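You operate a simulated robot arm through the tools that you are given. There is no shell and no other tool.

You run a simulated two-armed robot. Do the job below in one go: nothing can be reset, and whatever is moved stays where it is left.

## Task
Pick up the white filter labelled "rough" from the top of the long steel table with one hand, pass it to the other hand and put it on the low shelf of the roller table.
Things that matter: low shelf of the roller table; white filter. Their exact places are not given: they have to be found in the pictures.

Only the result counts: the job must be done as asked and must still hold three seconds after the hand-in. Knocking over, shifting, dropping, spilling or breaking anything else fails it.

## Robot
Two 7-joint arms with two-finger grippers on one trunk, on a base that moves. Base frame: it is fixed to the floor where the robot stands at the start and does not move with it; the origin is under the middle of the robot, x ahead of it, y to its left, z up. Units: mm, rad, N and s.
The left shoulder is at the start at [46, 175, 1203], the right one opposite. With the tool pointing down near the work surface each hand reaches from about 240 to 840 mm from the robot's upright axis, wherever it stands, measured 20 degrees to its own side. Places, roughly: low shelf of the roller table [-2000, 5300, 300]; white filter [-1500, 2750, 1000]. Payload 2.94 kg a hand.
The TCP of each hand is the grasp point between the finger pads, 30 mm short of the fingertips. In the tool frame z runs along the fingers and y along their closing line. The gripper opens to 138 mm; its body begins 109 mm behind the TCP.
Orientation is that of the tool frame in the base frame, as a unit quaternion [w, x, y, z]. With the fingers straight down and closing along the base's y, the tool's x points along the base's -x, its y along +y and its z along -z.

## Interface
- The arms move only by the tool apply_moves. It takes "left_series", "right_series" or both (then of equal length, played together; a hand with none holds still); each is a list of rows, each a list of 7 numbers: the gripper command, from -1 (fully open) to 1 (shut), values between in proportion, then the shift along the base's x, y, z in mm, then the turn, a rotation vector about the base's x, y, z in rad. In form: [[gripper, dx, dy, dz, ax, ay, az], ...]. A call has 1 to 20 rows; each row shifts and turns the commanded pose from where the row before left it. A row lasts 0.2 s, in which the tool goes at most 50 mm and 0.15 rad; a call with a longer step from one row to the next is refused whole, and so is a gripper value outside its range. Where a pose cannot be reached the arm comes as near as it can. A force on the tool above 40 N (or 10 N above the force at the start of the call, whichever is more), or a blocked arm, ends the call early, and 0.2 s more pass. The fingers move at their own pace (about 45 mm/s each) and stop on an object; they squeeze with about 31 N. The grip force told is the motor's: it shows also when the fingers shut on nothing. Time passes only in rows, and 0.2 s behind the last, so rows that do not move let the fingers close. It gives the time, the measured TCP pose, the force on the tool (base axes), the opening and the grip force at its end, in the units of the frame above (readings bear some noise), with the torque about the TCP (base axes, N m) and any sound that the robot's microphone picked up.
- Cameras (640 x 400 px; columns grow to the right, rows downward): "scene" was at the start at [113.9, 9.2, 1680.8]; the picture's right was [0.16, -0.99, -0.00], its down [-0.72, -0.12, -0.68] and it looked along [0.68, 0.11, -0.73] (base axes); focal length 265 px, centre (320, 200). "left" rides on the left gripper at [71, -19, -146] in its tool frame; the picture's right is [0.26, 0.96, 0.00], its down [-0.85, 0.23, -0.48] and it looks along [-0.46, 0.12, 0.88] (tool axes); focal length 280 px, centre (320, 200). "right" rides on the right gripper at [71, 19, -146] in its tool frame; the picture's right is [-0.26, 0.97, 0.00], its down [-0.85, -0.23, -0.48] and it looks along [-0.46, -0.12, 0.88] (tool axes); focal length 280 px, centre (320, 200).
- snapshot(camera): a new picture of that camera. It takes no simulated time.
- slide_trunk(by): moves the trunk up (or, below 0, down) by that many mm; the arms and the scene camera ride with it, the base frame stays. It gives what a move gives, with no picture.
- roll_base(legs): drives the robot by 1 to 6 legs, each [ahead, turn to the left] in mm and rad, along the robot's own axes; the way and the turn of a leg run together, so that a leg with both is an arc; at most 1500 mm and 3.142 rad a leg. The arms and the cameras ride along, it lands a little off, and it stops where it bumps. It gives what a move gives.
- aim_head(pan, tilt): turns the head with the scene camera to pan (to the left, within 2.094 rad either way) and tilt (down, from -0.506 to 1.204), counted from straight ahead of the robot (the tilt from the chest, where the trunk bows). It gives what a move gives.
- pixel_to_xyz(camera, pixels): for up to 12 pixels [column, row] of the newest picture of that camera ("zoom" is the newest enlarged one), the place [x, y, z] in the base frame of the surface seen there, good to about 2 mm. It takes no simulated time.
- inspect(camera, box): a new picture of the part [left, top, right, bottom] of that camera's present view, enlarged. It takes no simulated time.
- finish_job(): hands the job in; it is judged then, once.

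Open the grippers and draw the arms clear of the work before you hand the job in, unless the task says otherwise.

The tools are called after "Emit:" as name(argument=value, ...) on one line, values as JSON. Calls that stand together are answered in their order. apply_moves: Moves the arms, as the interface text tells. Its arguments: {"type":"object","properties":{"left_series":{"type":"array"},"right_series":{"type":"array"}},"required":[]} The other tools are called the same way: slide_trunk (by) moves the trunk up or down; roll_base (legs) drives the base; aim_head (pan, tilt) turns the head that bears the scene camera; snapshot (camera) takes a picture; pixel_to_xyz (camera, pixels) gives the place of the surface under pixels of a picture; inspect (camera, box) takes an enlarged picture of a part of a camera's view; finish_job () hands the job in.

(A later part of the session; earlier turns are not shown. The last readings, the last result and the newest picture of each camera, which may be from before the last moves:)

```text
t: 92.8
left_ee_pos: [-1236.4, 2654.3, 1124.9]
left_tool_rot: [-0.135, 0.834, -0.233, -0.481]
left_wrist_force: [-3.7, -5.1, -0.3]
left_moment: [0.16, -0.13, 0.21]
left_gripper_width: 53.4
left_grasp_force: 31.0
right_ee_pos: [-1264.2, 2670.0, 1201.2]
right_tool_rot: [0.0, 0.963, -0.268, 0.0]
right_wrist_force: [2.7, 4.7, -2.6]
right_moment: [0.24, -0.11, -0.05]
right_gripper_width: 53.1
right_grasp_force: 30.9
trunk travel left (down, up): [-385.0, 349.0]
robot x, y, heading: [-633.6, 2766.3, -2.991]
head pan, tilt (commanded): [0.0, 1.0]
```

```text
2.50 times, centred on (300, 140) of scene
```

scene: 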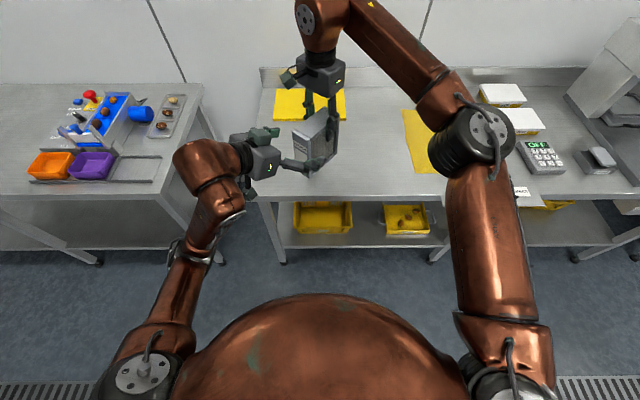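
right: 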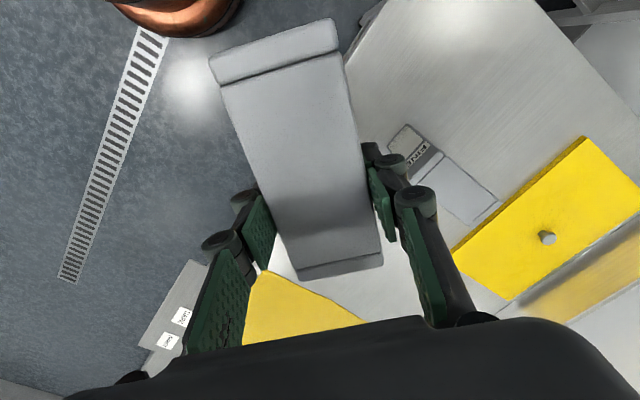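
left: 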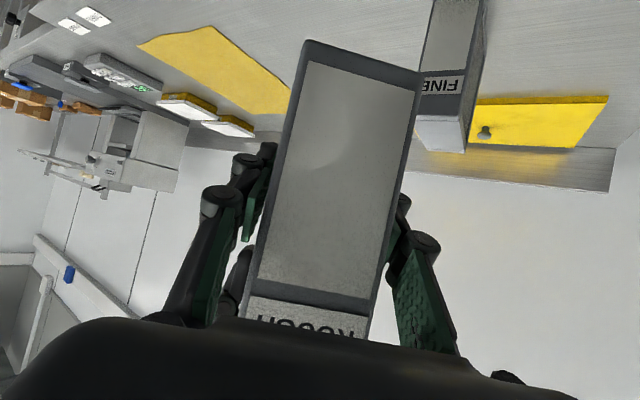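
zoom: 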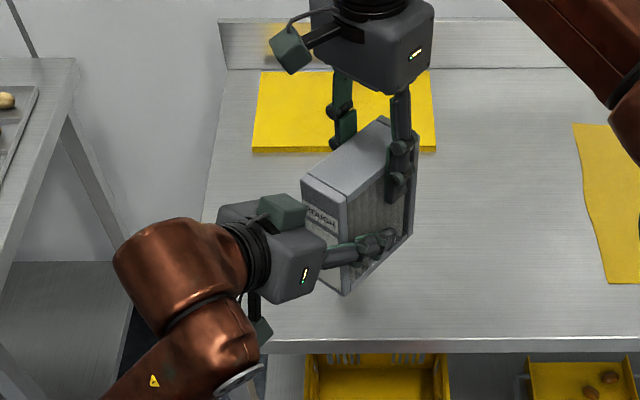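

Both hands hold the filter (31 N each, only ~5 N sideways between them). I open the right gripper to about 95 mm while the left keeps its grip.

Emit:
apply_moves(left_series=[[1, 0, 0, 0, 0, 0, 0], [1, 0, 0, 0, 0, 0, 0], [1, 0, 0, 0, 0, 0, 0], [1, 0, 0, 0, 0, 0, 0], [1, 0, 0, 0, 0, 0, 0]], right_series=[[0.0, 0, 0, 0, 0, 0, 0], [-0.4, 0, 0, 0, 0, 0, 0], [-0.4, 0, 0, 0, 0, 0, 0], [-0.4, 0, 0, 0, 0, 0, 0], [-0.4, 0, 0, 0, 0, 0, 0]])

Emit:
inspect(camera="scene", box=[200, 60, 400, 220])

Emit:
snapshot(camera="right")

```text
t: 94.0
left_ee_pos: [-1237.1, 2654.3, 1125.9]
left_tool_rot: [-0.136, 0.834, -0.234, -0.48]
left_wrist_force: [-0.6, -0.3, 0.8]
left_moment: [-0.01, 0.0, -0.01]
left_gripper_width: 53.1
left_grasp_force: 30.7
right_ee_pos: [-1263.6, 2669.6, 1202.0]
right_tool_rot: [0.001, 0.963, -0.268, 0.0]
right_wrist_force: [0.2, 0.3, -0.6]
right_moment: [0.0, -0.02, 0.02]
right_gripper_width: 96.9
right_grasp_force: 0.1
trunk travel left (down, up): [-385.0, 349.0]
robot x, y, heading: [-628.6, 2761.1, -2.99]
head pan, tilt (commanded): [0.0, 1.0]
```

```text
2.50 times, centred on (300, 140) of scene
```

zoom: 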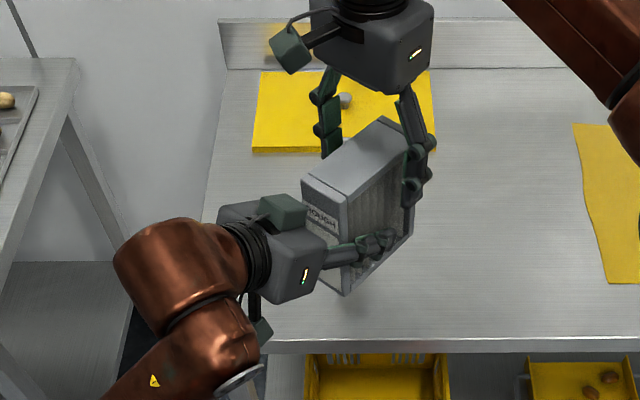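

```text
taken
```

right: 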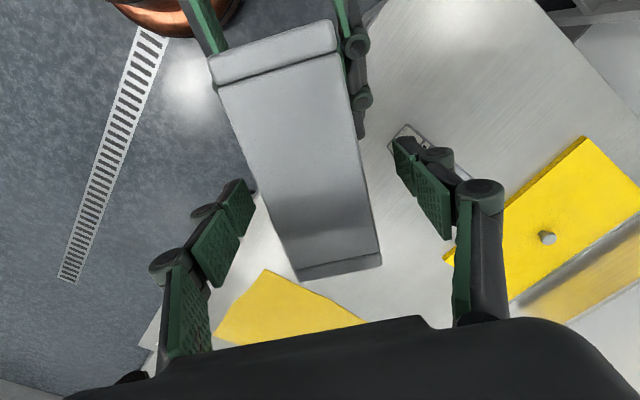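

The filter is now held by the left hand alone. I raise the right hand straight up by 100 mm, then take it away to the right.

Emit:
apply_moves(left_series=[[1, 0, 0, 0, 0, 0, 0], [1, 0, 0, 0, 0, 0, 0], [1, 0, 0, 0, 0, 0, 0], [1, 0, 0, 0, 0, 0, 0], [1, 0, 0, 0, 0, 0, 0], [1, 0, 0, 0, 0, 0, 0], [1, 0, 0, 0, 0, 0, 0], [1, 0, 0, 0, 0, 0, 0], [1, 0, 0, 0, 0, 0, 0], [1, 0, 0, 0, 0, 0, 0], [1, 0, 0, 0, 0, 0, 0], [1, 0, 0, 0, 0, 0, 0]], right_series=[[-0.4, 0, 0, 15, 0, 0, 0], [-0.4, 0, 0, 25, 0, 0, 0], [-0.4, 0, 0, 25, 0, 0, 0], [-0.4, 0, 0, 25, 0, 0, 0], [-0.4, 0, 0, 15, 0, 0, 0], [-0.4, -5, 36, 0, 0, 0, 0.1], [-0.4, -6, 40, 0, 0, 0, 0.12], [-0.4, -6, 40, 0, 0, 0, 0.12], [-0.4, -6, 40, 0, 0, 0, 0.12], [-0.4, -6, 40, 0, 0, 0, 0.12], [-0.4, -4, 24, 0, 0, 0, 0.1], [-0.4, 0, 0, 0, 0, 0, 0]])

Emit:
snapshot(camera="scene")

```text
t: 96.6
left_ee_pos: [-1237.2, 2654.8, 1125.9]
left_tool_rot: [-0.135, 0.834, -0.233, -0.481]
left_wrist_force: [0.9, 0.3, 0.5]
left_moment: [-0.03, -0.04, -0.04]
left_gripper_width: 53.1
left_grasp_force: 31.3
right_ee_pos: [-1297.4, 2890.9, 1306.1]
right_tool_rot: [-0.001, 0.998, 0.068, -0.001]
right_wrist_force: [-0.1, 0.4, -0.6]
right_moment: [0.01, 0.04, -0.03]
right_gripper_width: 96.6
right_grasp_force: 0.1
trunk travel left (down, up): [-385.0, 349.0]
robot x, y, heading: [-629.8, 2758.8, -2.989]
head pan, tilt (commanded): [0.0, 1.0]
```

```text
taken
```

scene: 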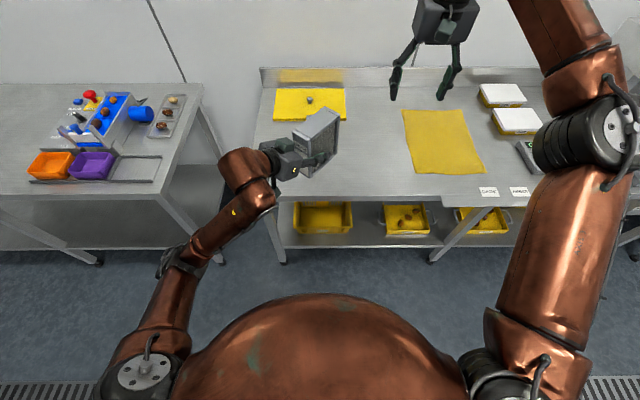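

The right hand is clear. I retract it to the robot's right side and check the left grip.

Emit:
apply_moves(left_series=[[1, 0, 0, 0, 0, 0, 0], [1, 0, 0, 0, 0, 0, 0], [1, 0, 0, 0, 0, 0, 0], [1, 0, 0, 0, 0, 0, 0], [1, 0, 0, 0, 0, 0, 0], [1, 0, 0, 0, 0, 0, 0]], right_series=[[-0.4, 31.6, 4.7, -20, 0, 0, 0], [-0.4, 31.6, 4.7, -24, 0, 0, 0], [-0.4, 31.6, 4.7, -24, 0, 0, 0], [-0.4, 31.6, 4.7, -24, 0, 0, 0], [-0.4, 31.6, 4.7, -24, 0, 0, 0], [-0.4, 0, 0, 0, 0, 0, 0]])

Emit:
snapshot(camera="left")

Emit:
inspect(camera="scene", box=[200, 60, 400, 220])

```text
t: 98.0
left_ee_pos: [-1236.7, 2655.1, 1125.6]
left_tool_rot: [-0.135, 0.835, -0.233, -0.481]
left_wrist_force: [0.3, 0.8, 0.5]
left_moment: [0.01, 0.0, 0.0]
left_gripper_width: 53.5
left_grasp_force: 30.7
right_ee_pos: [-1139.9, 2912.3, 1190.3]
right_tool_rot: [0.0, 0.998, 0.069, 0.0]
right_wrist_force: [-0.6, -0.6, 0.6]
right_moment: [-0.01, -0.05, -0.03]
right_gripper_width: 96.6
right_grasp_force: 0.1
trunk travel left (down, up): [-385.0, 349.0]
robot x, y, heading: [-632.4, 2758.1, -2.993]
head pan, tilt (commanded): [0.0, 1.0]
```

```text
taken
```

left: 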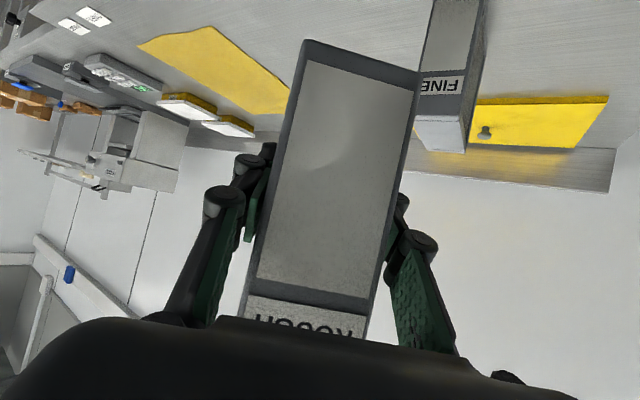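

```text
2.50 times, centred on (300, 140) of scene
```

zoom: 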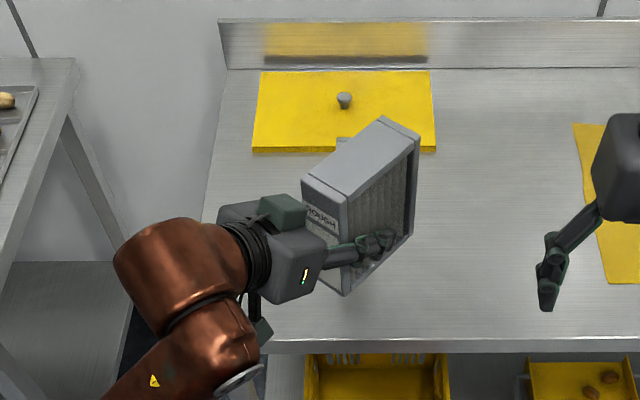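

The filter is secure in the left hand with free space around. I turn right in short legs to face along the aisle.

Emit:
roll_base(legs=[[0, -0.3], [0, -0.4], [0, -0.4], [0, -0.45]])

Emit:
aim_head(pan=0.3, tilt=0.5)

Emit:
snapshot(camera="scene")

```text
t: 103.0
left_ee_pos: [-758.9, 3367.0, 1125.9]
left_tool_rot: [0.431, -0.438, 0.747, 0.252]
left_wrist_force: [-0.3, 0.4, 0.0]
left_moment: [-0.05, 0.04, 0.0]
left_gripper_width: 53.0
left_grasp_force: 30.7
right_ee_pos: [-499.0, 3279.2, 1189.8]
right_tool_rot: [-0.001, 0.765, -0.645, -0.001]
right_wrist_force: [0.5, -0.5, 1.1]
right_moment: [0.02, 0.05, 0.02]
right_gripper_width: 96.7
right_grasp_force: 0.1
trunk travel left (down, up): [-385.0, 349.0]
robot x, y, heading: [-633.3, 2766.4, 1.756]
head pan, tilt (commanded): [0.0, 1.0]
```

```text
t: 103.9
left_ee_pos: [-760.3, 3366.9, 1126.2]
left_tool_rot: [0.432, -0.438, 0.747, 0.252]
left_wrist_force: [-0.6, 0.2, 0.0]
left_moment: [-0.03, 0.02, 0.01]
left_gripper_width: 53.2
left_grasp_force: 30.9
right_ee_pos: [-499.5, 3280.1, 1190.8]
right_tool_rot: [-0.001, 0.765, -0.644, 0.0]
right_wrist_force: [0.4, 0.1, -0.7]
right_moment: [-0.01, -0.02, 0.01]
right_gripper_width: 96.7
right_grasp_force: 0.1
trunk travel left (down, up): [-385.0, 349.0]
robot x, y, heading: [-628.7, 2764.1, 1.754]
head pan, tilt (commanded): [0.3, 0.499]
```

```text
taken
```

scene: 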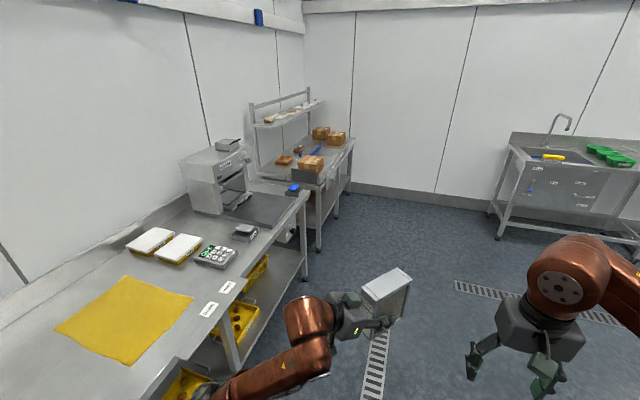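

The aisle ahead is free. I drive 1.6 m further toward the roller table and look at it.

Emit:
roll_base(legs=[[500, 0], [600, 0], [500, 0]])

Emit:
aim_head(pan=0.7, tilt=0.6)

Emit:
snapshot(camera="scene")

```text
t: 112.3
left_ee_pos: [-1103.2, 4900.4, 1127.2]
left_tool_rot: [0.427, -0.451, 0.74, 0.259]
left_wrist_force: [0.2, 0.0, -1.7]
left_moment: [-0.04, 0.03, -0.05]
left_gripper_width: 53.2
left_grasp_force: 30.8
right_ee_pos: [-839.9, 4823.0, 1190.3]
right_tool_rot: [0.0, 0.776, -0.631, 0.0]
right_wrist_force: [0.4, 0.1, -0.4]
right_moment: [-0.06, -0.01, 0.02]
right_gripper_width: 96.7
right_grasp_force: 0.0
trunk travel left (down, up): [-385.0, 349.0]
robot x, y, heading: [-949.8, 4300.2, 1.791]
head pan, tilt (commanded): [0.3, 0.499]
```

```text
t: 113.2
left_ee_pos: [-1102.0, 4900.6, 1126.3]
left_tool_rot: [0.428, -0.45, 0.74, 0.259]
left_wrist_force: [0.5, 0.3, -1.5]
left_moment: [-0.03, 0.03, 0.02]
left_gripper_width: 52.9
left_grasp_force: 30.7
right_ee_pos: [-839.7, 4822.2, 1190.6]
right_tool_rot: [0.0, 0.776, -0.631, 0.0]
right_wrist_force: [-0.5, 0.4, -0.9]
right_moment: [-0.03, -0.02, 0.0]
right_gripper_width: 96.3
right_grasp_force: 0.1
trunk travel left (down, up): [-385.0, 349.0]
robot x, y, heading: [-953.9, 4301.9, 1.786]
head pan, tilt (commanded): [0.7, 0.6]
```

```text
taken
```

scene: 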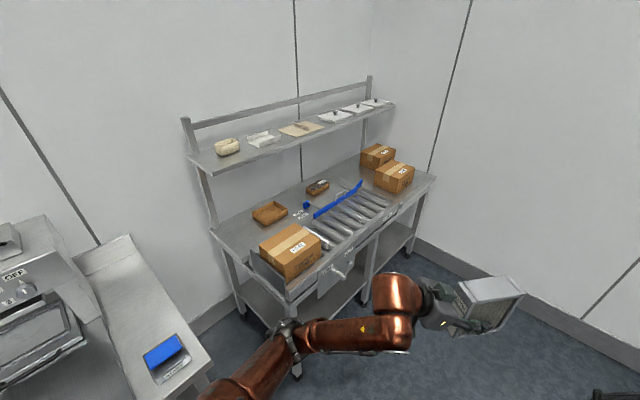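

The roller table is ahead left; its low shelf shows at (265,300) below the top. I read its key places.

Emit:
pixel_to_xyz(camera="scene", pixels=[[262, 298], [270, 315], [290, 297], [435, 178], [212, 235], [335, 275], [415, 225], [400, 240], [345, 300], [240, 305], [298, 370], [350, 310]])

Emit:
inspect(camera="scene", box=[200, 160, 460, 340])

```text
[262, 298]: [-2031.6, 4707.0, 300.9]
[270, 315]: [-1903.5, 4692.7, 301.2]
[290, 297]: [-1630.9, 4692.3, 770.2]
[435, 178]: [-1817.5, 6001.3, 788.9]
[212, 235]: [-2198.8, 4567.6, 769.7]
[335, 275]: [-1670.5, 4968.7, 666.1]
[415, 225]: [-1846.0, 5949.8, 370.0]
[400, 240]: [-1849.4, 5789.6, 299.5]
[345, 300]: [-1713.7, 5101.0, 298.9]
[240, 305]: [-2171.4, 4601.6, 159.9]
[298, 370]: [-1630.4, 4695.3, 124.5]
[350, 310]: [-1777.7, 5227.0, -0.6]
```

```text
2.22 times, centred on (330, 250) of scene
```

zoom: 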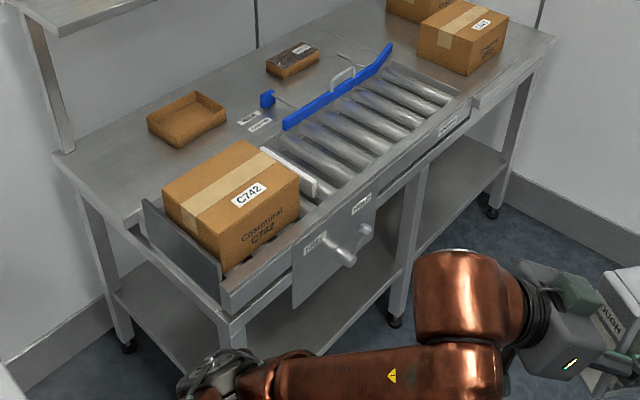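

Table front is at v≈840, low shelf at z=300, with a hanging panel and knob at the front near u≈5050. I measure the panel extent, the middle leg and the shelf's visible front edge.

Emit:
pixel_to_xyz(camera="zoom", pixels=[[295, 270], [330, 285], [375, 225], [345, 262], [400, 215], [412, 240], [395, 300], [300, 345], [350, 315], [225, 300], [440, 200], [470, 150]])

Emit:
pixel_to_xyz(camera="zoom", pixels=[[300, 308], [350, 235], [325, 235], [365, 232], [430, 225], [500, 180], [490, 212], [420, 180], [240, 330], [280, 335], [160, 300], [180, 340]])

```text
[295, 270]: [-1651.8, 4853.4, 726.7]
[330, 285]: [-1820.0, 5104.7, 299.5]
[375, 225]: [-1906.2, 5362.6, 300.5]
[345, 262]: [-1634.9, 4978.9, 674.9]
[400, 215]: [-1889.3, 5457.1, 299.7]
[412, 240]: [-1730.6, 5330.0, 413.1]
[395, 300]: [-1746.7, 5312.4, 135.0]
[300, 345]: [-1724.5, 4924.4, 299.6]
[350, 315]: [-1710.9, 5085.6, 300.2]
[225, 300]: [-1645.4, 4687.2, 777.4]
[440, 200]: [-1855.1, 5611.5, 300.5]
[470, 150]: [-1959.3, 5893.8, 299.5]
```

```text
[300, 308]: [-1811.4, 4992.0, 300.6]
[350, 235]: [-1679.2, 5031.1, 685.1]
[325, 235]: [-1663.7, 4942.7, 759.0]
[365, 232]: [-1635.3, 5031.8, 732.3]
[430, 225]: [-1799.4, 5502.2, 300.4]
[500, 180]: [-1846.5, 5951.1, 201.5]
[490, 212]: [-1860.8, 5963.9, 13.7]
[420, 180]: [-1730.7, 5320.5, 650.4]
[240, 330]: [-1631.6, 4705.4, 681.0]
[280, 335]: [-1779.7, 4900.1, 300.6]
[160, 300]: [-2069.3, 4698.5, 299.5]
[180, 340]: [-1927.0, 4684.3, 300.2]
```

The left section of the low shelf spans u≈4900–5530 with the shelf front at v≈860, z=300; the hanging panel/knob stays above z≈600. I drive to a stand-off point about (u 5380, v 0), where the trunk can be lowered in free space.

Emit:
roll_base(legs=[[0, -0.31], [500, 0], [500, 0]])

Emit:
aim_head(pan=0.0, tilt=0.6)

Emit:
snapshot(camera="scene")

```text
t: 119.6
left_ee_pos: [-829.0, 5917.2, 1125.9]
left_tool_rot: [0.462, -0.331, 0.8, 0.19]
left_wrist_force: [-0.9, 0.2, -1.4]
left_moment: [-0.03, 0.0, -0.03]
left_gripper_width: 53.1
left_grasp_force: 30.7
right_ee_pos: [-603.5, 5763.8, 1189.4]
right_tool_rot: [0.0, -0.669, 0.744, 0.0]
right_wrist_force: [0.2, 1.0, -0.5]
right_moment: [-0.01, 0.02, 0.0]
right_gripper_width: 96.8
right_grasp_force: 0.1
trunk travel left (down, up): [-385.0, 349.0]
robot x, y, heading: [-866.1, 5303.0, 1.484]
head pan, tilt (commanded): [0.7, 0.6]
```

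```text
t: 120.7
left_ee_pos: [-831.3, 5917.4, 1126.9]
left_tool_rot: [0.462, -0.331, 0.8, 0.19]
left_wrist_force: [0.1, -0.1, -1.9]
left_moment: [-0.04, 0.04, -0.04]
left_gripper_width: 52.8
left_grasp_force: 31.7
right_ee_pos: [-603.8, 5762.9, 1189.5]
right_tool_rot: [-0.001, -0.669, 0.743, 0.0]
right_wrist_force: [-0.1, 0.1, -1.0]
right_moment: [0.05, -0.01, -0.03]
right_gripper_width: 96.6
right_grasp_force: 0.0
trunk travel left (down, up): [-385.0, 349.0]
robot x, y, heading: [-871.5, 5300.0, 1.479]
head pan, tilt (commanded): [0.0, 0.6]
```

```text
taken
```

scene: 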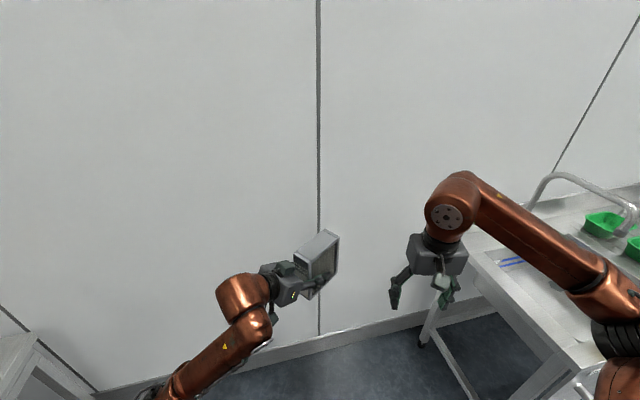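

Robot is at u≈5372, v≈8 with all clear. I turn left about 1.82 rad in short legs to face the roller table.

Emit:
roll_base(legs=[[0, 0.4], [0, 0.4], [0, 0.4], [0, 0.4], [0, 0.21]])

Emit:
aim_head(pan=0.0, tilt=0.7)

Emit:
snapshot(camera="scene")

```text
t: 126.6
left_ee_pos: [-1476.4, 5198.1, 1126.4]
left_tool_rot: [-0.138, 0.833, -0.237, -0.481]
left_wrist_force: [-0.5, -1.0, -1.4]
left_moment: [0.0, 0.01, -0.02]
left_gripper_width: 53.3
left_grasp_force: 31.2
right_ee_pos: [-1377.5, 5454.9, 1190.0]
right_tool_rot: [0.0, 0.998, 0.063, 0.0]
right_wrist_force: [0.6, -0.2, 0.6]
right_moment: [0.05, 0.03, -0.01]
right_gripper_width: 96.6
right_grasp_force: 0.1
trunk travel left (down, up): [-385.0, 349.0]
robot x, y, heading: [-870.3, 5305.6, -3.0]
head pan, tilt (commanded): [0.0, 0.6]
```

```text
t: 127.3
left_ee_pos: [-1477.0, 5198.8, 1125.9]
left_tool_rot: [-0.137, 0.833, -0.236, -0.481]
left_wrist_force: [0.4, -0.4, -2.0]
left_moment: [0.0, -0.01, 0.02]
left_gripper_width: 53.2
left_grasp_force: 31.1
right_ee_pos: [-1378.8, 5454.2, 1190.1]
right_tool_rot: [0.0, 0.998, 0.063, 0.0]
right_wrist_force: [0.2, 0.1, -0.4]
right_moment: [-0.01, -0.02, -0.01]
right_gripper_width: 96.6
right_grasp_force: 0.0
trunk travel left (down, up): [-385.0, 349.0]
robot x, y, heading: [-872.1, 5301.2, -2.993]
head pan, tilt (commanded): [0.0, 0.7]
```

```text
taken
```

scene: 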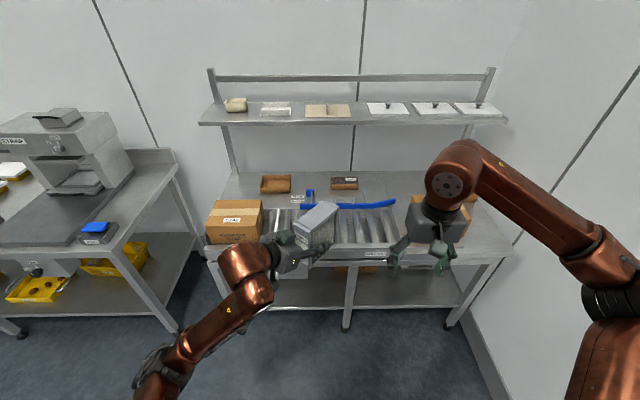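

Now facing the roller table; the shelf's front is visible around (300,290) and (400,285). I enlarge this to check for anything already on the low shelf.

Emit:
inspect(camera="scene", box=[190, 190, 510, 340])

Emit:
pixel_to_xyz(camera="scene", pixels=[[330, 290], [300, 305], [320, 300], [335, 280], [380, 290], [425, 280], [350, 300], [310, 295], [360, 268], [290, 270], [450, 322], [345, 325]])

```text
2.00 times, centred on (350, 265) of scene
```

zoom: 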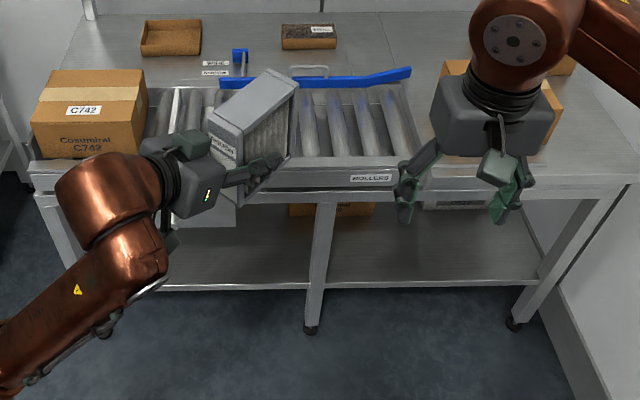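

```text
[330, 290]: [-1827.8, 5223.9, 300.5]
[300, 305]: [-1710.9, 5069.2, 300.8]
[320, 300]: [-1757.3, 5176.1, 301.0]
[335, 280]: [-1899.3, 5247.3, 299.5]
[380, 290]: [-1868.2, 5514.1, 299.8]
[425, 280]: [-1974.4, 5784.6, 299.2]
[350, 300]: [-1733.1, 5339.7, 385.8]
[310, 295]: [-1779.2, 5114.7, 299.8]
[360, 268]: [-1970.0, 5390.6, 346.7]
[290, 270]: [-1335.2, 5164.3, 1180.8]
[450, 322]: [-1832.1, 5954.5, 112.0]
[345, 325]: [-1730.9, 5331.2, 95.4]
```

The left section's front shelf area (u≈5280–5480, v≈876–1030) is free; a brown box stands farther back at v≥1080. All parts are ≥100 mm off the table front now, so I lower the trunk by 370 mm in steps.

Emit:
slide_trunk(by=-180)

Emit:
slide_trunk(by=-190)

Emit:
snapshot(camera="scene")

Emit:
snapshot(camera="left")

```text
t: 129.3
left_ee_pos: [-1475.6, 5199.0, 946.1]
left_tool_rot: [-0.137, 0.833, -0.237, -0.481]
left_wrist_force: [-0.3, -0.2, -1.5]
left_moment: [0.0, -0.03, 0.01]
left_gripper_width: 53.2
left_grasp_force: 31.3
right_ee_pos: [-1378.2, 5453.9, 1011.2]
right_tool_rot: [-0.001, 0.998, 0.064, -0.001]
right_wrist_force: [0.0, -0.9, -0.1]
right_moment: [0.04, 0.02, 0.02]
right_gripper_width: 96.5
right_grasp_force: 0.1
trunk travel left (down, up): [-205.0, 529.0]
robot x, y, heading: [-868.7, 5304.2, -3.002]
head pan, tilt (commanded): [0.0, 0.7]
```

```text
t: 131.4
left_ee_pos: [-1518.0, 5194.5, 675.6]
left_tool_rot: [-0.163, 0.87, -0.22, -0.41]
left_wrist_force: [0.8, 0.0, -2.2]
left_moment: [0.04, -0.02, 0.04]
left_gripper_width: 53.0
left_grasp_force: 31.1
right_ee_pos: [-1390.3, 5455.0, 815.6]
right_tool_rot: [-0.002, 0.998, 0.063, 0.005]
right_wrist_force: [1.9, 0.2, -0.5]
right_moment: [0.0, 0.16, -0.02]
right_gripper_width: 96.6
right_grasp_force: 0.0
trunk travel left (down, up): [-15.0, 719.0]
robot x, y, heading: [-867.1, 5302.6, -3.001]
head pan, tilt (commanded): [0.0, 0.7]
```

```text
taken
```

scene: 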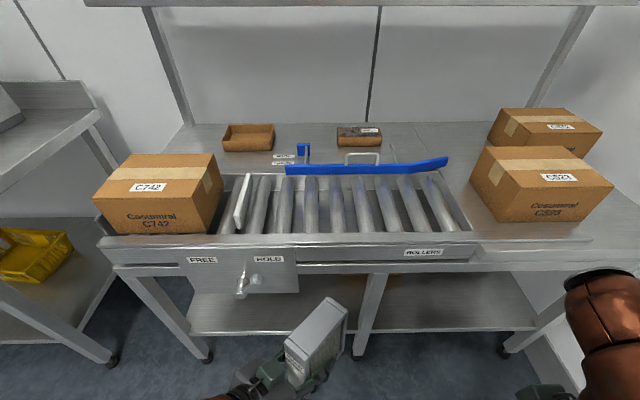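

```text
taken
```

left: 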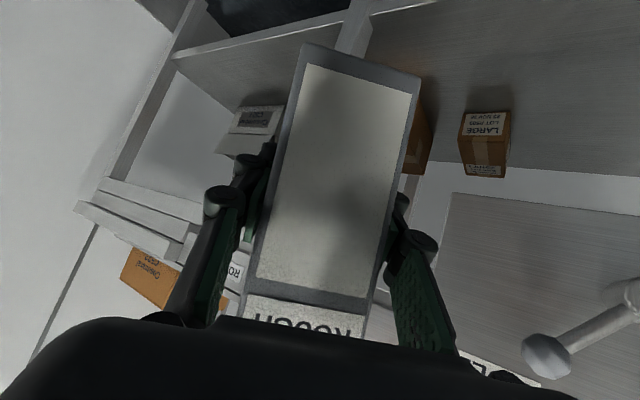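

After the second lowering the left TCP reads z=676 (expected ≈756) with a changed pitch. I hold still and re-read to see whether it settles.

Emit:
apply_moves(left_series=[[1, 0, 0, 0, 0, 0, 0], [1, 0, 0, 0, 0, 0, 0], [1, 0, 0, 0, 0, 0, 0]])

Emit:
aim_head(pan=0.3, tilt=1.1)

Emit:
snapshot(camera="scene")

```text
t: 132.2
left_ee_pos: [-1531.0, 5232.2, 666.2]
left_tool_rot: [-0.155, 0.876, -0.222, -0.398]
left_wrist_force: [-1.3, -2.2, -1.7]
left_moment: [0.07, -0.19, -0.13]
left_gripper_width: 53.2
left_grasp_force: 30.6
right_ee_pos: [-1338.4, 5476.4, 823.8]
right_tool_rot: [-0.01, 0.997, 0.061, -0.036]
right_wrist_force: [0.2, 1.8, -0.8]
right_moment: [-0.22, 0.11, 0.04]
right_gripper_width: 96.7
right_grasp_force: 0.1
trunk travel left (down, up): [-15.0, 719.0]
robot x, y, heading: [-866.5, 5300.2, -3.005]
head pan, tilt (commanded): [0.0, 0.7]
stopped in row 3 (right hand): the arm was blocked; the commanded pose is now the measured one
```

```text
t: 133.1
left_ee_pos: [-1494.6, 5221.7, 691.7]
left_tool_rot: [-0.15, 0.866, -0.225, -0.421]
left_wrist_force: [0.6, 0.5, -2.0]
left_moment: [-0.02, -0.07, -0.04]
left_gripper_width: 53.0
left_grasp_force: 31.6
right_ee_pos: [-1315.5, 5472.2, 837.1]
right_tool_rot: [-0.004, 0.997, 0.061, -0.042]
right_wrist_force: [-1.6, -0.3, -0.3]
right_moment: [0.04, -0.23, -0.03]
right_gripper_width: 96.6
right_grasp_force: 0.0
trunk travel left (down, up): [-15.0, 719.0]
robot x, y, heading: [-869.3, 5298.7, -2.996]
head pan, tilt (commanded): [0.3, 1.1]
```

```text
taken
```

scene: 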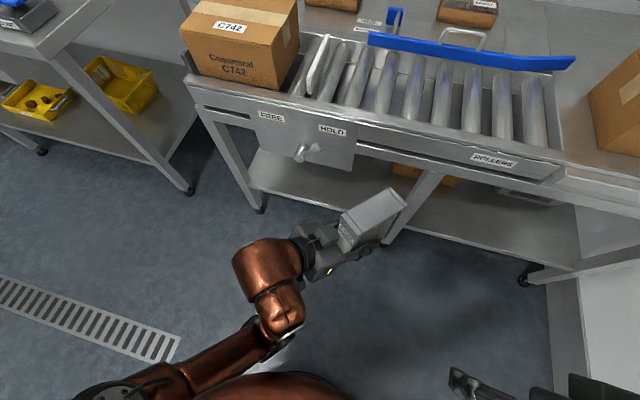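

The whole upper body seems to have been pushed (right hand tilted 0.08 rad too). I check for lean via the camera's roll when looking sideways, and look for where the left elbow sits.

Emit:
aim_head(pan=1.57, tilt=0.9)

Emit:
snapshot(camera="scene")

Emit:
pixel_to_xyz(camera="scene", pixels=[[220, 150], [320, 150], [420, 150], [120, 150], [520, 150], [320, 100], [320, 200], [320, 60], [220, 250], [420, 250], [320, 330], [300, 380]])

```text
t: 134.6
left_ee_pos: [-1496.0, 5217.2, 689.4]
left_tool_rot: [-0.153, 0.866, -0.224, -0.421]
left_wrist_force: [-0.2, 0.1, -1.8]
left_moment: [0.02, -0.02, 0.0]
left_gripper_width: 53.0
left_grasp_force: 30.6
right_ee_pos: [-1324.9, 5468.4, 835.4]
right_tool_rot: [-0.003, 0.998, 0.062, -0.034]
right_wrist_force: [-0.4, -0.3, 0.2]
right_moment: [0.0, -0.02, 0.0]
right_gripper_width: 96.6
right_grasp_force: 0.1
trunk travel left (down, up): [-15.0, 719.0]
robot x, y, heading: [-868.4, 5302.5, -3.004]
head pan, tilt (commanded): [1.571, 0.901]
```

```text
taken
```

scene: 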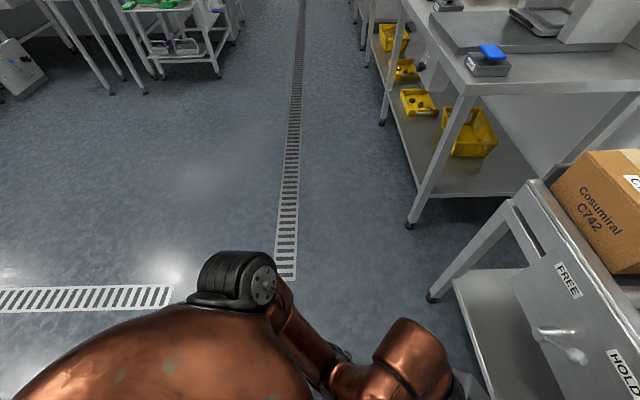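

```text
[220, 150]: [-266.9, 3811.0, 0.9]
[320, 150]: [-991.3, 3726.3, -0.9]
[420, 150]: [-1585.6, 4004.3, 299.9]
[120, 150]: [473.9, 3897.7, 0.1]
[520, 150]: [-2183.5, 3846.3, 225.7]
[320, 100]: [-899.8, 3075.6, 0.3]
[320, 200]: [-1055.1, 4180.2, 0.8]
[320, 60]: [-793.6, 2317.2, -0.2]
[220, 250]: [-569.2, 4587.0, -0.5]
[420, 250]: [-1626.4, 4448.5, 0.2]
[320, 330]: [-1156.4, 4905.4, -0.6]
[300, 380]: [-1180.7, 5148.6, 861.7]
```

The camera appears ~300 mm farther forward than before, so the trunk may have bowed forward. I query the left shoulder and body directly to verify.

Emit:
pixel_to_xyz(camera="scene", pixels=[[235, 275], [264, 285], [200, 340], [100, 370], [300, 330], [340, 375], [420, 350], [250, 260]])

Emit:
aim_head(pan=0.0, tilt=1.2)

Emit:
snapshot(camera="scene")

Emit:
pixel_to_xyz(camera="scene", pixels=[[148, 330], [490, 330], [320, 200], [320, 100], [320, 20], [320, 260], [250, 200], [400, 200]])

```text
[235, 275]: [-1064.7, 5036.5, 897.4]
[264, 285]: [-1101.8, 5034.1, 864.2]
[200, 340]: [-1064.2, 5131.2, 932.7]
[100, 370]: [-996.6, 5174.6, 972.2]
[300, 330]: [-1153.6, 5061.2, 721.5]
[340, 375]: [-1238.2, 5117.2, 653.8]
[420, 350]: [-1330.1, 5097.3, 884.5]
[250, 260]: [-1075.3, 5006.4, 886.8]
```

```text
t: 136.2
left_ee_pos: [-1489.7, 5213.2, 696.0]
left_tool_rot: [-0.153, 0.863, -0.225, -0.426]
left_wrist_force: [-1.4, 0.7, -1.7]
left_moment: [0.0, -0.06, -0.03]
left_gripper_width: 53.0
left_grasp_force: 31.0
right_ee_pos: [-1326.5, 5468.6, 836.0]
right_tool_rot: [-0.003, 0.997, 0.062, -0.035]
right_wrist_force: [0.0, -0.5, 0.3]
right_moment: [-0.03, -0.02, 0.02]
right_gripper_width: 96.6
right_grasp_force: 0.0
trunk travel left (down, up): [-15.0, 719.0]
robot x, y, heading: [-870.3, 5302.0, -3.0]
head pan, tilt (commanded): [0.0, 1.201]
```

```text
taken
```

scene: 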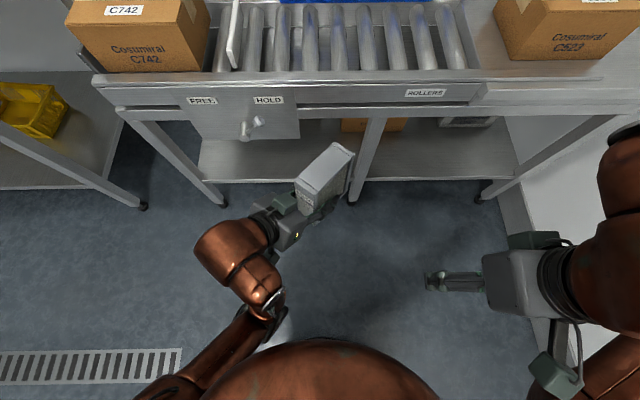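

```text
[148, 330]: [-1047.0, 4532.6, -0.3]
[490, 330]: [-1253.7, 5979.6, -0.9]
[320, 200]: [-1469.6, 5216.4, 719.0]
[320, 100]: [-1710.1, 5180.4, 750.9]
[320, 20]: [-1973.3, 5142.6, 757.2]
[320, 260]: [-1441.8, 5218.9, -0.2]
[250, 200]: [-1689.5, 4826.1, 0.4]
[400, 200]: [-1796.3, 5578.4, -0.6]
```

The chest has bowed ~0.2 rad forward at this low trunk setting, which is undesirable. The arm can reach the shelf from a higher trunk, so I raise the trunk by 150 mm and check again.

Emit:
slide_trunk(by=150)

Emit:
snapshot(camera="scene")

```text
t: 137.9
left_ee_pos: [-1485.5, 5209.8, 844.7]
left_tool_rot: [-0.152, 0.864, -0.225, -0.424]
left_wrist_force: [-0.5, -0.2, -1.6]
left_moment: [-0.02, -0.02, 0.01]
left_gripper_width: 53.0
left_grasp_force: 31.2
right_ee_pos: [-1328.1, 5465.9, 983.3]
right_tool_rot: [-0.003, 0.998, 0.062, -0.033]
right_wrist_force: [-0.1, -0.4, 0.2]
right_moment: [0.04, 0.0, -0.01]
right_gripper_width: 96.6
right_grasp_force: 0.0
trunk travel left (down, up): [-165.0, 569.0]
robot x, y, heading: [-870.4, 5305.0, -3.002]
head pan, tilt (commanded): [0.0, 1.201]
```

```text
taken
```

scene: 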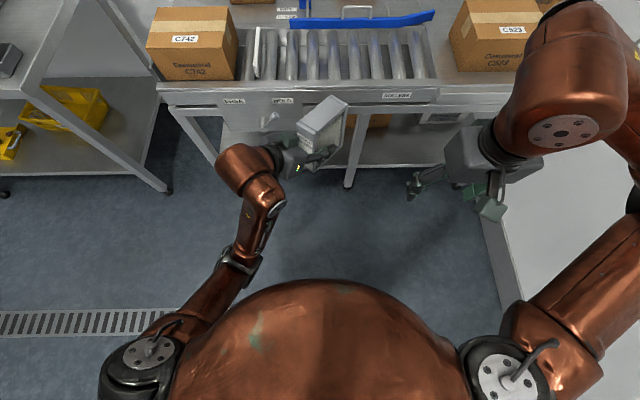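

The view looks normal again. I verify the chest's position with shoulder discs at (148,352) and (500,372) and floor points.

Emit:
pixel_to_xyz(camera="scene", pixels=[[148, 352], [500, 373], [320, 250], [200, 250], [400, 250], [320, 225], [100, 250], [420, 190], [250, 120], [330, 100]])

Emit:
aim_head(pan=1.57, tilt=0.8)

Emit:
snapshot(camera="scene")

Emit:
pixel_to_xyz(camera="scene", pixels=[[220, 150], [320, 150], [120, 150], [320, 200], [320, 100], [320, 60], [320, 250], [320, 280]])

```text
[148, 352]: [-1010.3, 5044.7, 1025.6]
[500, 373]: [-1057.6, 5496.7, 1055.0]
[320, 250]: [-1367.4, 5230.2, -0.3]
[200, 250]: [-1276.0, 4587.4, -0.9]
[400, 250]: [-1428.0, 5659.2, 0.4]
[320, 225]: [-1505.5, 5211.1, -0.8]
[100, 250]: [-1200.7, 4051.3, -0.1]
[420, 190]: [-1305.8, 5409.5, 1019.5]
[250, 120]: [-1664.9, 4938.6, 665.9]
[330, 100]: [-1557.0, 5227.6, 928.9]
```

```text
t: 139.6
left_ee_pos: [-1484.8, 5210.0, 844.9]
left_tool_rot: [-0.152, 0.864, -0.225, -0.424]
left_wrist_force: [0.4, -0.8, -2.1]
left_moment: [0.01, 0.0, -0.02]
left_gripper_width: 53.0
left_grasp_force: 30.9
right_ee_pos: [-1326.7, 5466.6, 984.3]
right_tool_rot: [-0.004, 0.998, 0.061, -0.033]
right_wrist_force: [-0.6, -0.2, 0.3]
right_moment: [-0.01, 0.01, -0.02]
right_gripper_width: 96.7
right_grasp_force: 0.0
trunk travel left (down, up): [-165.0, 569.0]
robot x, y, heading: [-868.0, 5300.4, -3.0]
head pan, tilt (commanded): [1.571, 0.799]
```

```text
taken
```

scene: 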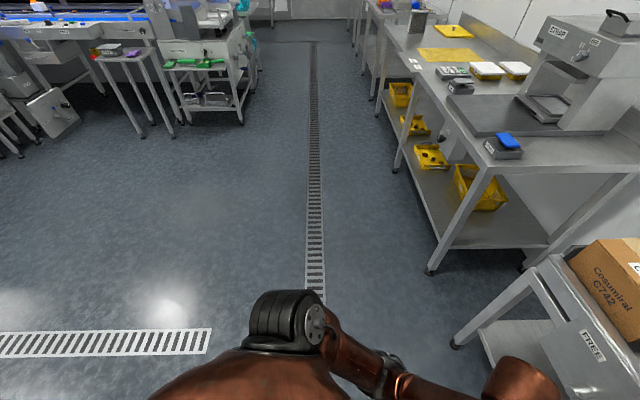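

```text
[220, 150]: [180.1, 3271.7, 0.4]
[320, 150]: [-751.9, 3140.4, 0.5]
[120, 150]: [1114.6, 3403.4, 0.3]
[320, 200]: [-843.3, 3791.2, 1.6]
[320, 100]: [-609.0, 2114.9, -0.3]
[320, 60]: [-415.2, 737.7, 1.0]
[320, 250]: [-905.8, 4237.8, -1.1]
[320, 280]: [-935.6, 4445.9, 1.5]
```

The trunk evidently bows forward as it lowers (shoulders ~100 mm forward now), which had squeezed the folded left arm; at this height it is fine. I now bring the left hand forward/left and down in steps while turning the tool to point straight at the shelf with the filter upright.

Emit:
apply_moves(left_series=[[1, -4.6, -8.3, -25, -0.0083, 0.0215, 0.1184], [1, -4.6, -8.3, -35, -0.0083, 0.0215, 0.1184], [1, -4.6, -8.3, -35, -0.0083, 0.0215, 0.1184], [1, -4.6, -8.3, -35, -0.0083, 0.0215, 0.1184], [1, -4.6, -8.3, -35, -0.0083, 0.0215, 0.1184], [1, -4.6, -8.3, -25, -0.0081, 0.0213, 0.1181], [1, 0, 0, 0, 0, 0, 0]])

Emit:
aim_head(pan=0.1, tilt=1.0)

Emit:
snapshot(camera="scene")

Emit:
snapshot(camera="left")

```text
t: 141.2
left_ee_pos: [-1512.3, 5160.8, 657.5]
left_tool_rot: [0.041, 0.863, 0.07, -0.499]
left_wrist_force: [-0.2, 0.2, -2.0]
left_moment: [0.01, -0.02, 0.01]
left_gripper_width: 53.0
left_grasp_force: 30.8
right_ee_pos: [-1326.1, 5466.7, 984.4]
right_tool_rot: [-0.004, 0.997, 0.062, -0.034]
right_wrist_force: [0.8, -0.3, -0.1]
right_moment: [0.0, 0.0, 0.0]
right_gripper_width: 96.7
right_grasp_force: 0.2
trunk travel left (down, up): [-165.0, 569.0]
robot x, y, heading: [-867.8, 5300.3, -2.996]
head pan, tilt (commanded): [1.571, 0.799]
```

```text
t: 142.8
left_ee_pos: [-1512.1, 5160.9, 659.0]
left_tool_rot: [0.041, 0.863, 0.07, -0.498]
left_wrist_force: [1.0, 0.9, -1.9]
left_moment: [-0.02, -0.01, 0.01]
left_gripper_width: 53.0
left_grasp_force: 30.9
right_ee_pos: [-1326.6, 5467.1, 984.1]
right_tool_rot: [-0.003, 0.998, 0.062, -0.033]
right_wrist_force: [-0.6, 0.0, 0.2]
right_moment: [0.01, -0.01, 0.0]
right_gripper_width: 96.7
right_grasp_force: 0.1
trunk travel left (down, up): [-165.0, 569.0]
robot x, y, heading: [-866.7, 5303.0, -3.002]
head pan, tilt (commanded): [0.099, 1.0]
```

```text
taken
```

scene: 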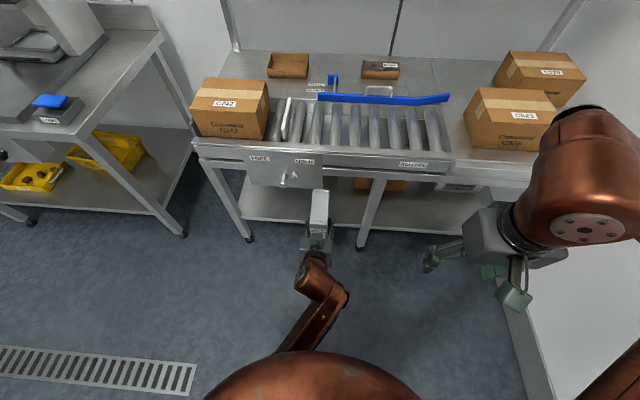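

```text
taken
```

left: 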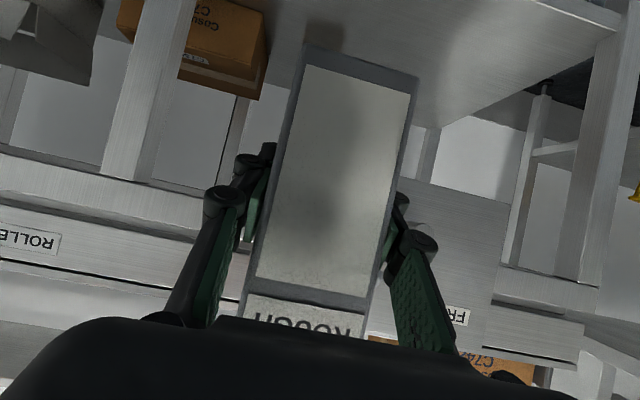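

The tool now points straight at the shelf with the filter upright and unchanged in the fingers. I measure the shelf region ahead in the left picture, including the brown box at (230,60).

Emit:
pixel_to_xyz(camera="left", pixels=[[250, 60], [262, 30], [225, 60], [200, 80], [250, 95], [270, 20], [450, 60], [450, 100], [500, 20], [400, 30], [340, 20], [140, 100]])

Emit:
inspect(camera="scene", box=[230, 140, 400, 260])

Emit:
pixel_to_xyz(camera="scene", pixels=[[360, 185], [372, 183], [385, 186], [345, 200], [345, 215], [280, 205], [260, 205], [370, 200], [365, 235], [290, 177], [270, 185], [315, 180]])

```text
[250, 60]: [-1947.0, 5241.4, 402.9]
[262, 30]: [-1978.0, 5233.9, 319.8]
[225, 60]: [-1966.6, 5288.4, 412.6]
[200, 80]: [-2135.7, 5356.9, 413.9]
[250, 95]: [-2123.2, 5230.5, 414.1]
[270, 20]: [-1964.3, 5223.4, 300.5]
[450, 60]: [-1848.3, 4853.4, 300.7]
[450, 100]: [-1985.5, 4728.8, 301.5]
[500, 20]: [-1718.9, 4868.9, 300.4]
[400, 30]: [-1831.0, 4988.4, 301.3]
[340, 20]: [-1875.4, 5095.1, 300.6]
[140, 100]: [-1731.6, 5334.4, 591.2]
```

```text
3.33 times, centred on (315, 200) of scene
```

zoom: 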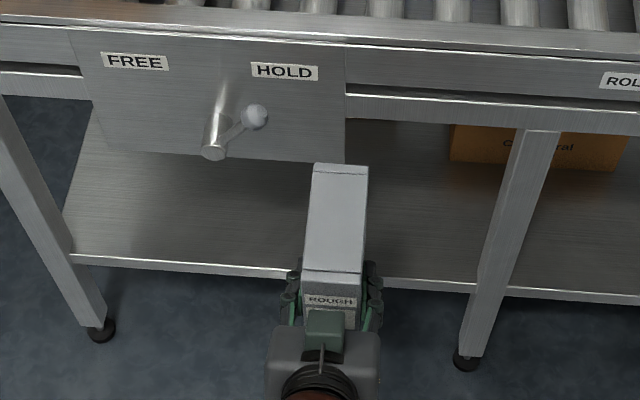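

```text
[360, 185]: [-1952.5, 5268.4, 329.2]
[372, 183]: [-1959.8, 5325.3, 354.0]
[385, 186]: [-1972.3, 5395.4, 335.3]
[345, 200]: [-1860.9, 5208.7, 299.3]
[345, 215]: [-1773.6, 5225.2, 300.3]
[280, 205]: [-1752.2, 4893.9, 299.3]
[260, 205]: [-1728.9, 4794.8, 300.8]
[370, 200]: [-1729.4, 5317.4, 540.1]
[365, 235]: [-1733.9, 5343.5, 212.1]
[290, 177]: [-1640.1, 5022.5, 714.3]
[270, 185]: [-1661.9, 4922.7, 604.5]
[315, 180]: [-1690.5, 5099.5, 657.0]
```

The filter will go at u≈5325, centre v≈955: shelf front edge v≈855, brown box begins at v≈1100/u≥5470, panel bottom ≈z 595. I lower the left hand in front of the shelf to TCP z≈406.

Emit:
apply_moves(left_series=[[1, 0, 0, -25, 0, 0, 0], [1, 0, 0, -40, 0, 0, 0], [1, 0, 0, -42, 0, 0, 0], [1, 0, 0, -42, 0, 0, 0], [1, 0, 0, -42, 0, 0, 0], [1, 0, 0, -40, 0, 0, 0], [1, 0, 0, -21, 0, 0, 0], [1, 0, 0, 0, 0, 0, 0]])

Emit:
snapshot(camera="scene")

Emit:
snapshot(camera="left")

```text
t: 143.9
left_ee_pos: [-1508.5, 5088.6, 467.8]
left_tool_rot: [0.108, 0.858, 0.015, -0.502]
left_wrist_force: [0.3, 0.7, -2.2]
left_moment: [0.03, -0.02, -0.01]
left_gripper_width: 53.3
left_grasp_force: 31.0
right_ee_pos: [-1326.4, 5467.3, 984.2]
right_tool_rot: [-0.002, 0.998, 0.061, -0.033]
right_wrist_force: [0.5, -0.1, 0.0]
right_moment: [0.01, 0.01, 0.02]
right_gripper_width: 96.7
right_grasp_force: 0.1
trunk travel left (down, up): [-165.0, 569.0]
robot x, y, heading: [-867.6, 5303.9, -3.006]
head pan, tilt (commanded): [0.099, 1.0]
stopped in row 5 (left hand): the arm was blocked; the commanded pose is now the measured one
```

```text
taken
```

scene: 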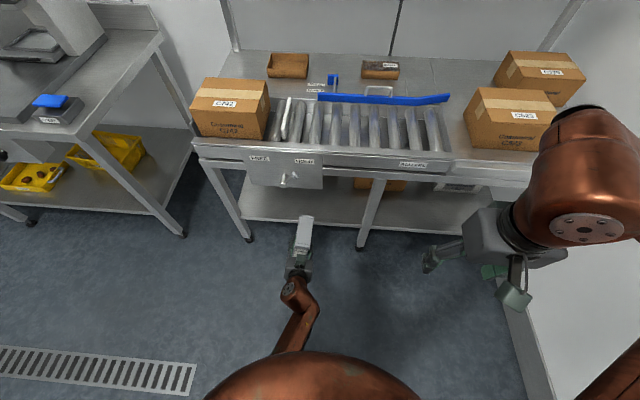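

```text
taken
```

left: 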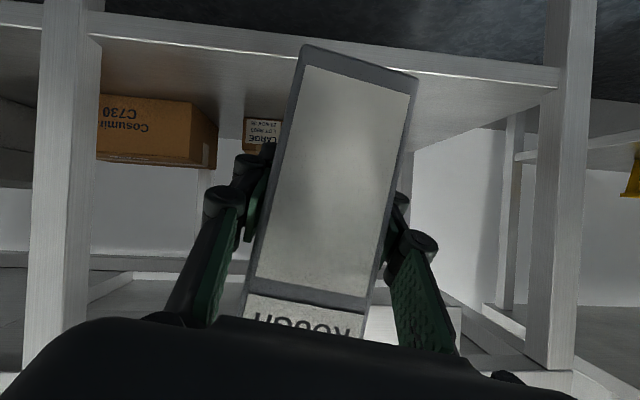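

The left arm was blocked at z≈468 and pushed sideways — likely its elbow meets the robot's own body under the bowed chest. I look down-left to locate the forearm and elbow.

Emit:
aim_head(pan=0.6, tilt=1.2)

Emit:
snapshot(camera="scene")

Emit:
pixel_to_xyz(camera="scene", pixels=[[320, 100], [340, 150], [360, 200], [380, 250], [300, 150], [400, 200], [250, 250], [200, 300], [320, 250], [420, 120], [440, 60], [300, 320]])

```text
t: 144.9
left_ee_pos: [-1508.6, 5087.6, 469.7]
left_tool_rot: [0.108, 0.858, 0.016, -0.502]
left_wrist_force: [-0.5, 0.3, -2.2]
left_moment: [-0.03, -0.04, 0.0]
left_gripper_width: 53.2
left_grasp_force: 30.5
right_ee_pos: [-1326.3, 5466.5, 984.1]
right_tool_rot: [-0.003, 0.998, 0.061, -0.034]
right_wrist_force: [0.1, -0.7, -0.3]
right_moment: [-0.03, -0.02, -0.01]
right_gripper_width: 96.7
right_grasp_force: 0.0
trunk travel left (down, up): [-165.0, 569.0]
robot x, y, heading: [-870.7, 5298.6, -3.002]
head pan, tilt (commanded): [0.6, 1.201]
```

```text
taken
```

scene: 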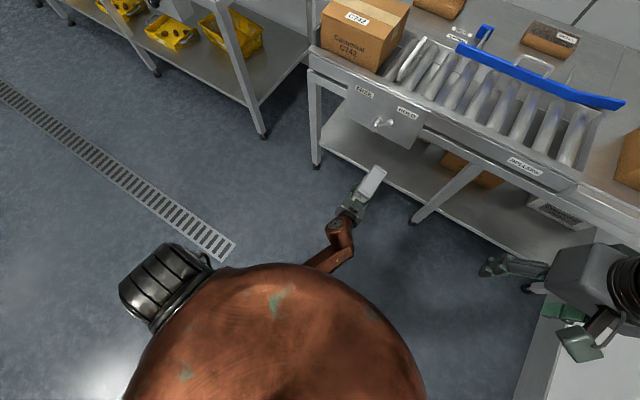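

```text
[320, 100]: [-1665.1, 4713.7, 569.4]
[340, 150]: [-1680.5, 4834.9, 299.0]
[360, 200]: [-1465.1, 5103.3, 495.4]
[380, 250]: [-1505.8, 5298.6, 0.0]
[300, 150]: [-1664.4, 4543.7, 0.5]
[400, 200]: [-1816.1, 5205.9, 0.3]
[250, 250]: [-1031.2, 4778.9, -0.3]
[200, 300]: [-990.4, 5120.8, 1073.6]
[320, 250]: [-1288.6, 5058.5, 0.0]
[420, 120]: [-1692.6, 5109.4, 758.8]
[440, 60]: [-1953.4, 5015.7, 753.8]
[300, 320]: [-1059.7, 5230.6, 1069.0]
```

The upper arm hangs straight down, so the elbow (z≈620) meets the base at this trunk height. I raise the trunk by 100 mm so that the arm can work more stretched.

Emit:
slide_trunk(by=100)

Emit:
apply_moves(left_series=[[1, 0, 0, 0, 0, 0, 0], [1, 0, 0, 0, 0, 0, 0]])

Emit:
aim_head(pan=0.2, tilt=1.1)

Emit:
snapshot(camera="scene")

```text
t: 145.9
left_ee_pos: [-1499.3, 5012.7, 540.8]
left_tool_rot: [0.172, 0.851, -0.026, -0.495]
left_wrist_force: [-0.2, 0.9, -2.7]
left_moment: [0.0, -0.02, 0.03]
left_gripper_width: 53.4
left_grasp_force: 31.3
right_ee_pos: [-1324.4, 5467.7, 1069.8]
right_tool_rot: [-0.003, 0.997, 0.063, -0.038]
right_wrist_force: [-0.6, 0.5, 0.9]
right_moment: [0.02, -0.03, -0.02]
right_gripper_width: 96.9
right_grasp_force: 0.1
trunk travel left (down, up): [-246.0, 488.0]
robot x, y, heading: [-867.3, 5300.7, -2.996]
head pan, tilt (commanded): [0.6, 1.201]
stopped: the arm was blocked; the commanded pose is now the measured one
```

```text
t: 146.5
left_ee_pos: [-1500.1, 5014.2, 539.6]
left_tool_rot: [0.171, 0.851, -0.027, -0.495]
left_wrist_force: [0.4, -0.2, -2.6]
left_moment: [0.0, -0.03, 0.03]
left_gripper_width: 53.2
left_grasp_force: 30.7
right_ee_pos: [-1323.2, 5466.9, 1069.2]
right_tool_rot: [-0.003, 0.997, 0.063, -0.037]
right_wrist_force: [0.4, 0.9, 0.7]
right_moment: [-0.02, 0.04, 0.0]
right_gripper_width: 96.7
right_grasp_force: 0.0
trunk travel left (down, up): [-246.0, 488.0]
robot x, y, heading: [-870.4, 5305.4, -3.002]
head pan, tilt (commanded): [0.6, 1.201]
```

```text
t: 147.3
left_ee_pos: [-1498.6, 5013.9, 540.5]
left_tool_rot: [0.171, 0.851, -0.027, -0.495]
left_wrist_force: [-0.1, -0.1, -1.3]
left_moment: [-0.01, -0.03, -0.01]
left_gripper_width: 53.4
left_grasp_force: 31.4
right_ee_pos: [-1324.7, 5466.1, 1069.8]
right_tool_rot: [-0.004, 0.997, 0.062, -0.037]
right_wrist_force: [0.3, 0.0, -0.3]
right_moment: [0.0, -0.02, 0.02]
right_gripper_width: 96.6
right_grasp_force: 0.1
trunk travel left (down, up): [-246.0, 488.0]
robot x, y, heading: [-872.6, 5301.9, -2.995]
head pan, tilt (commanded): [0.201, 1.1]
```

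```text
taken
```

scene: 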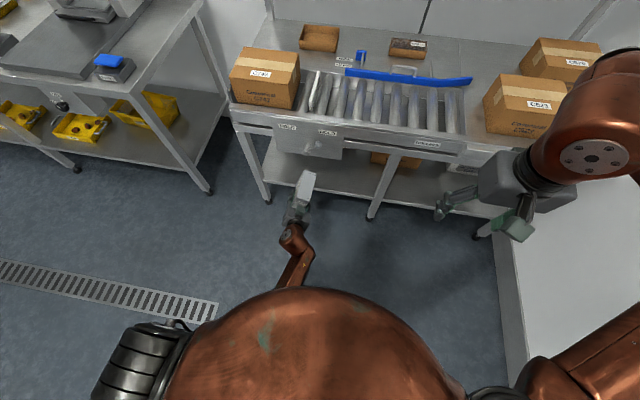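

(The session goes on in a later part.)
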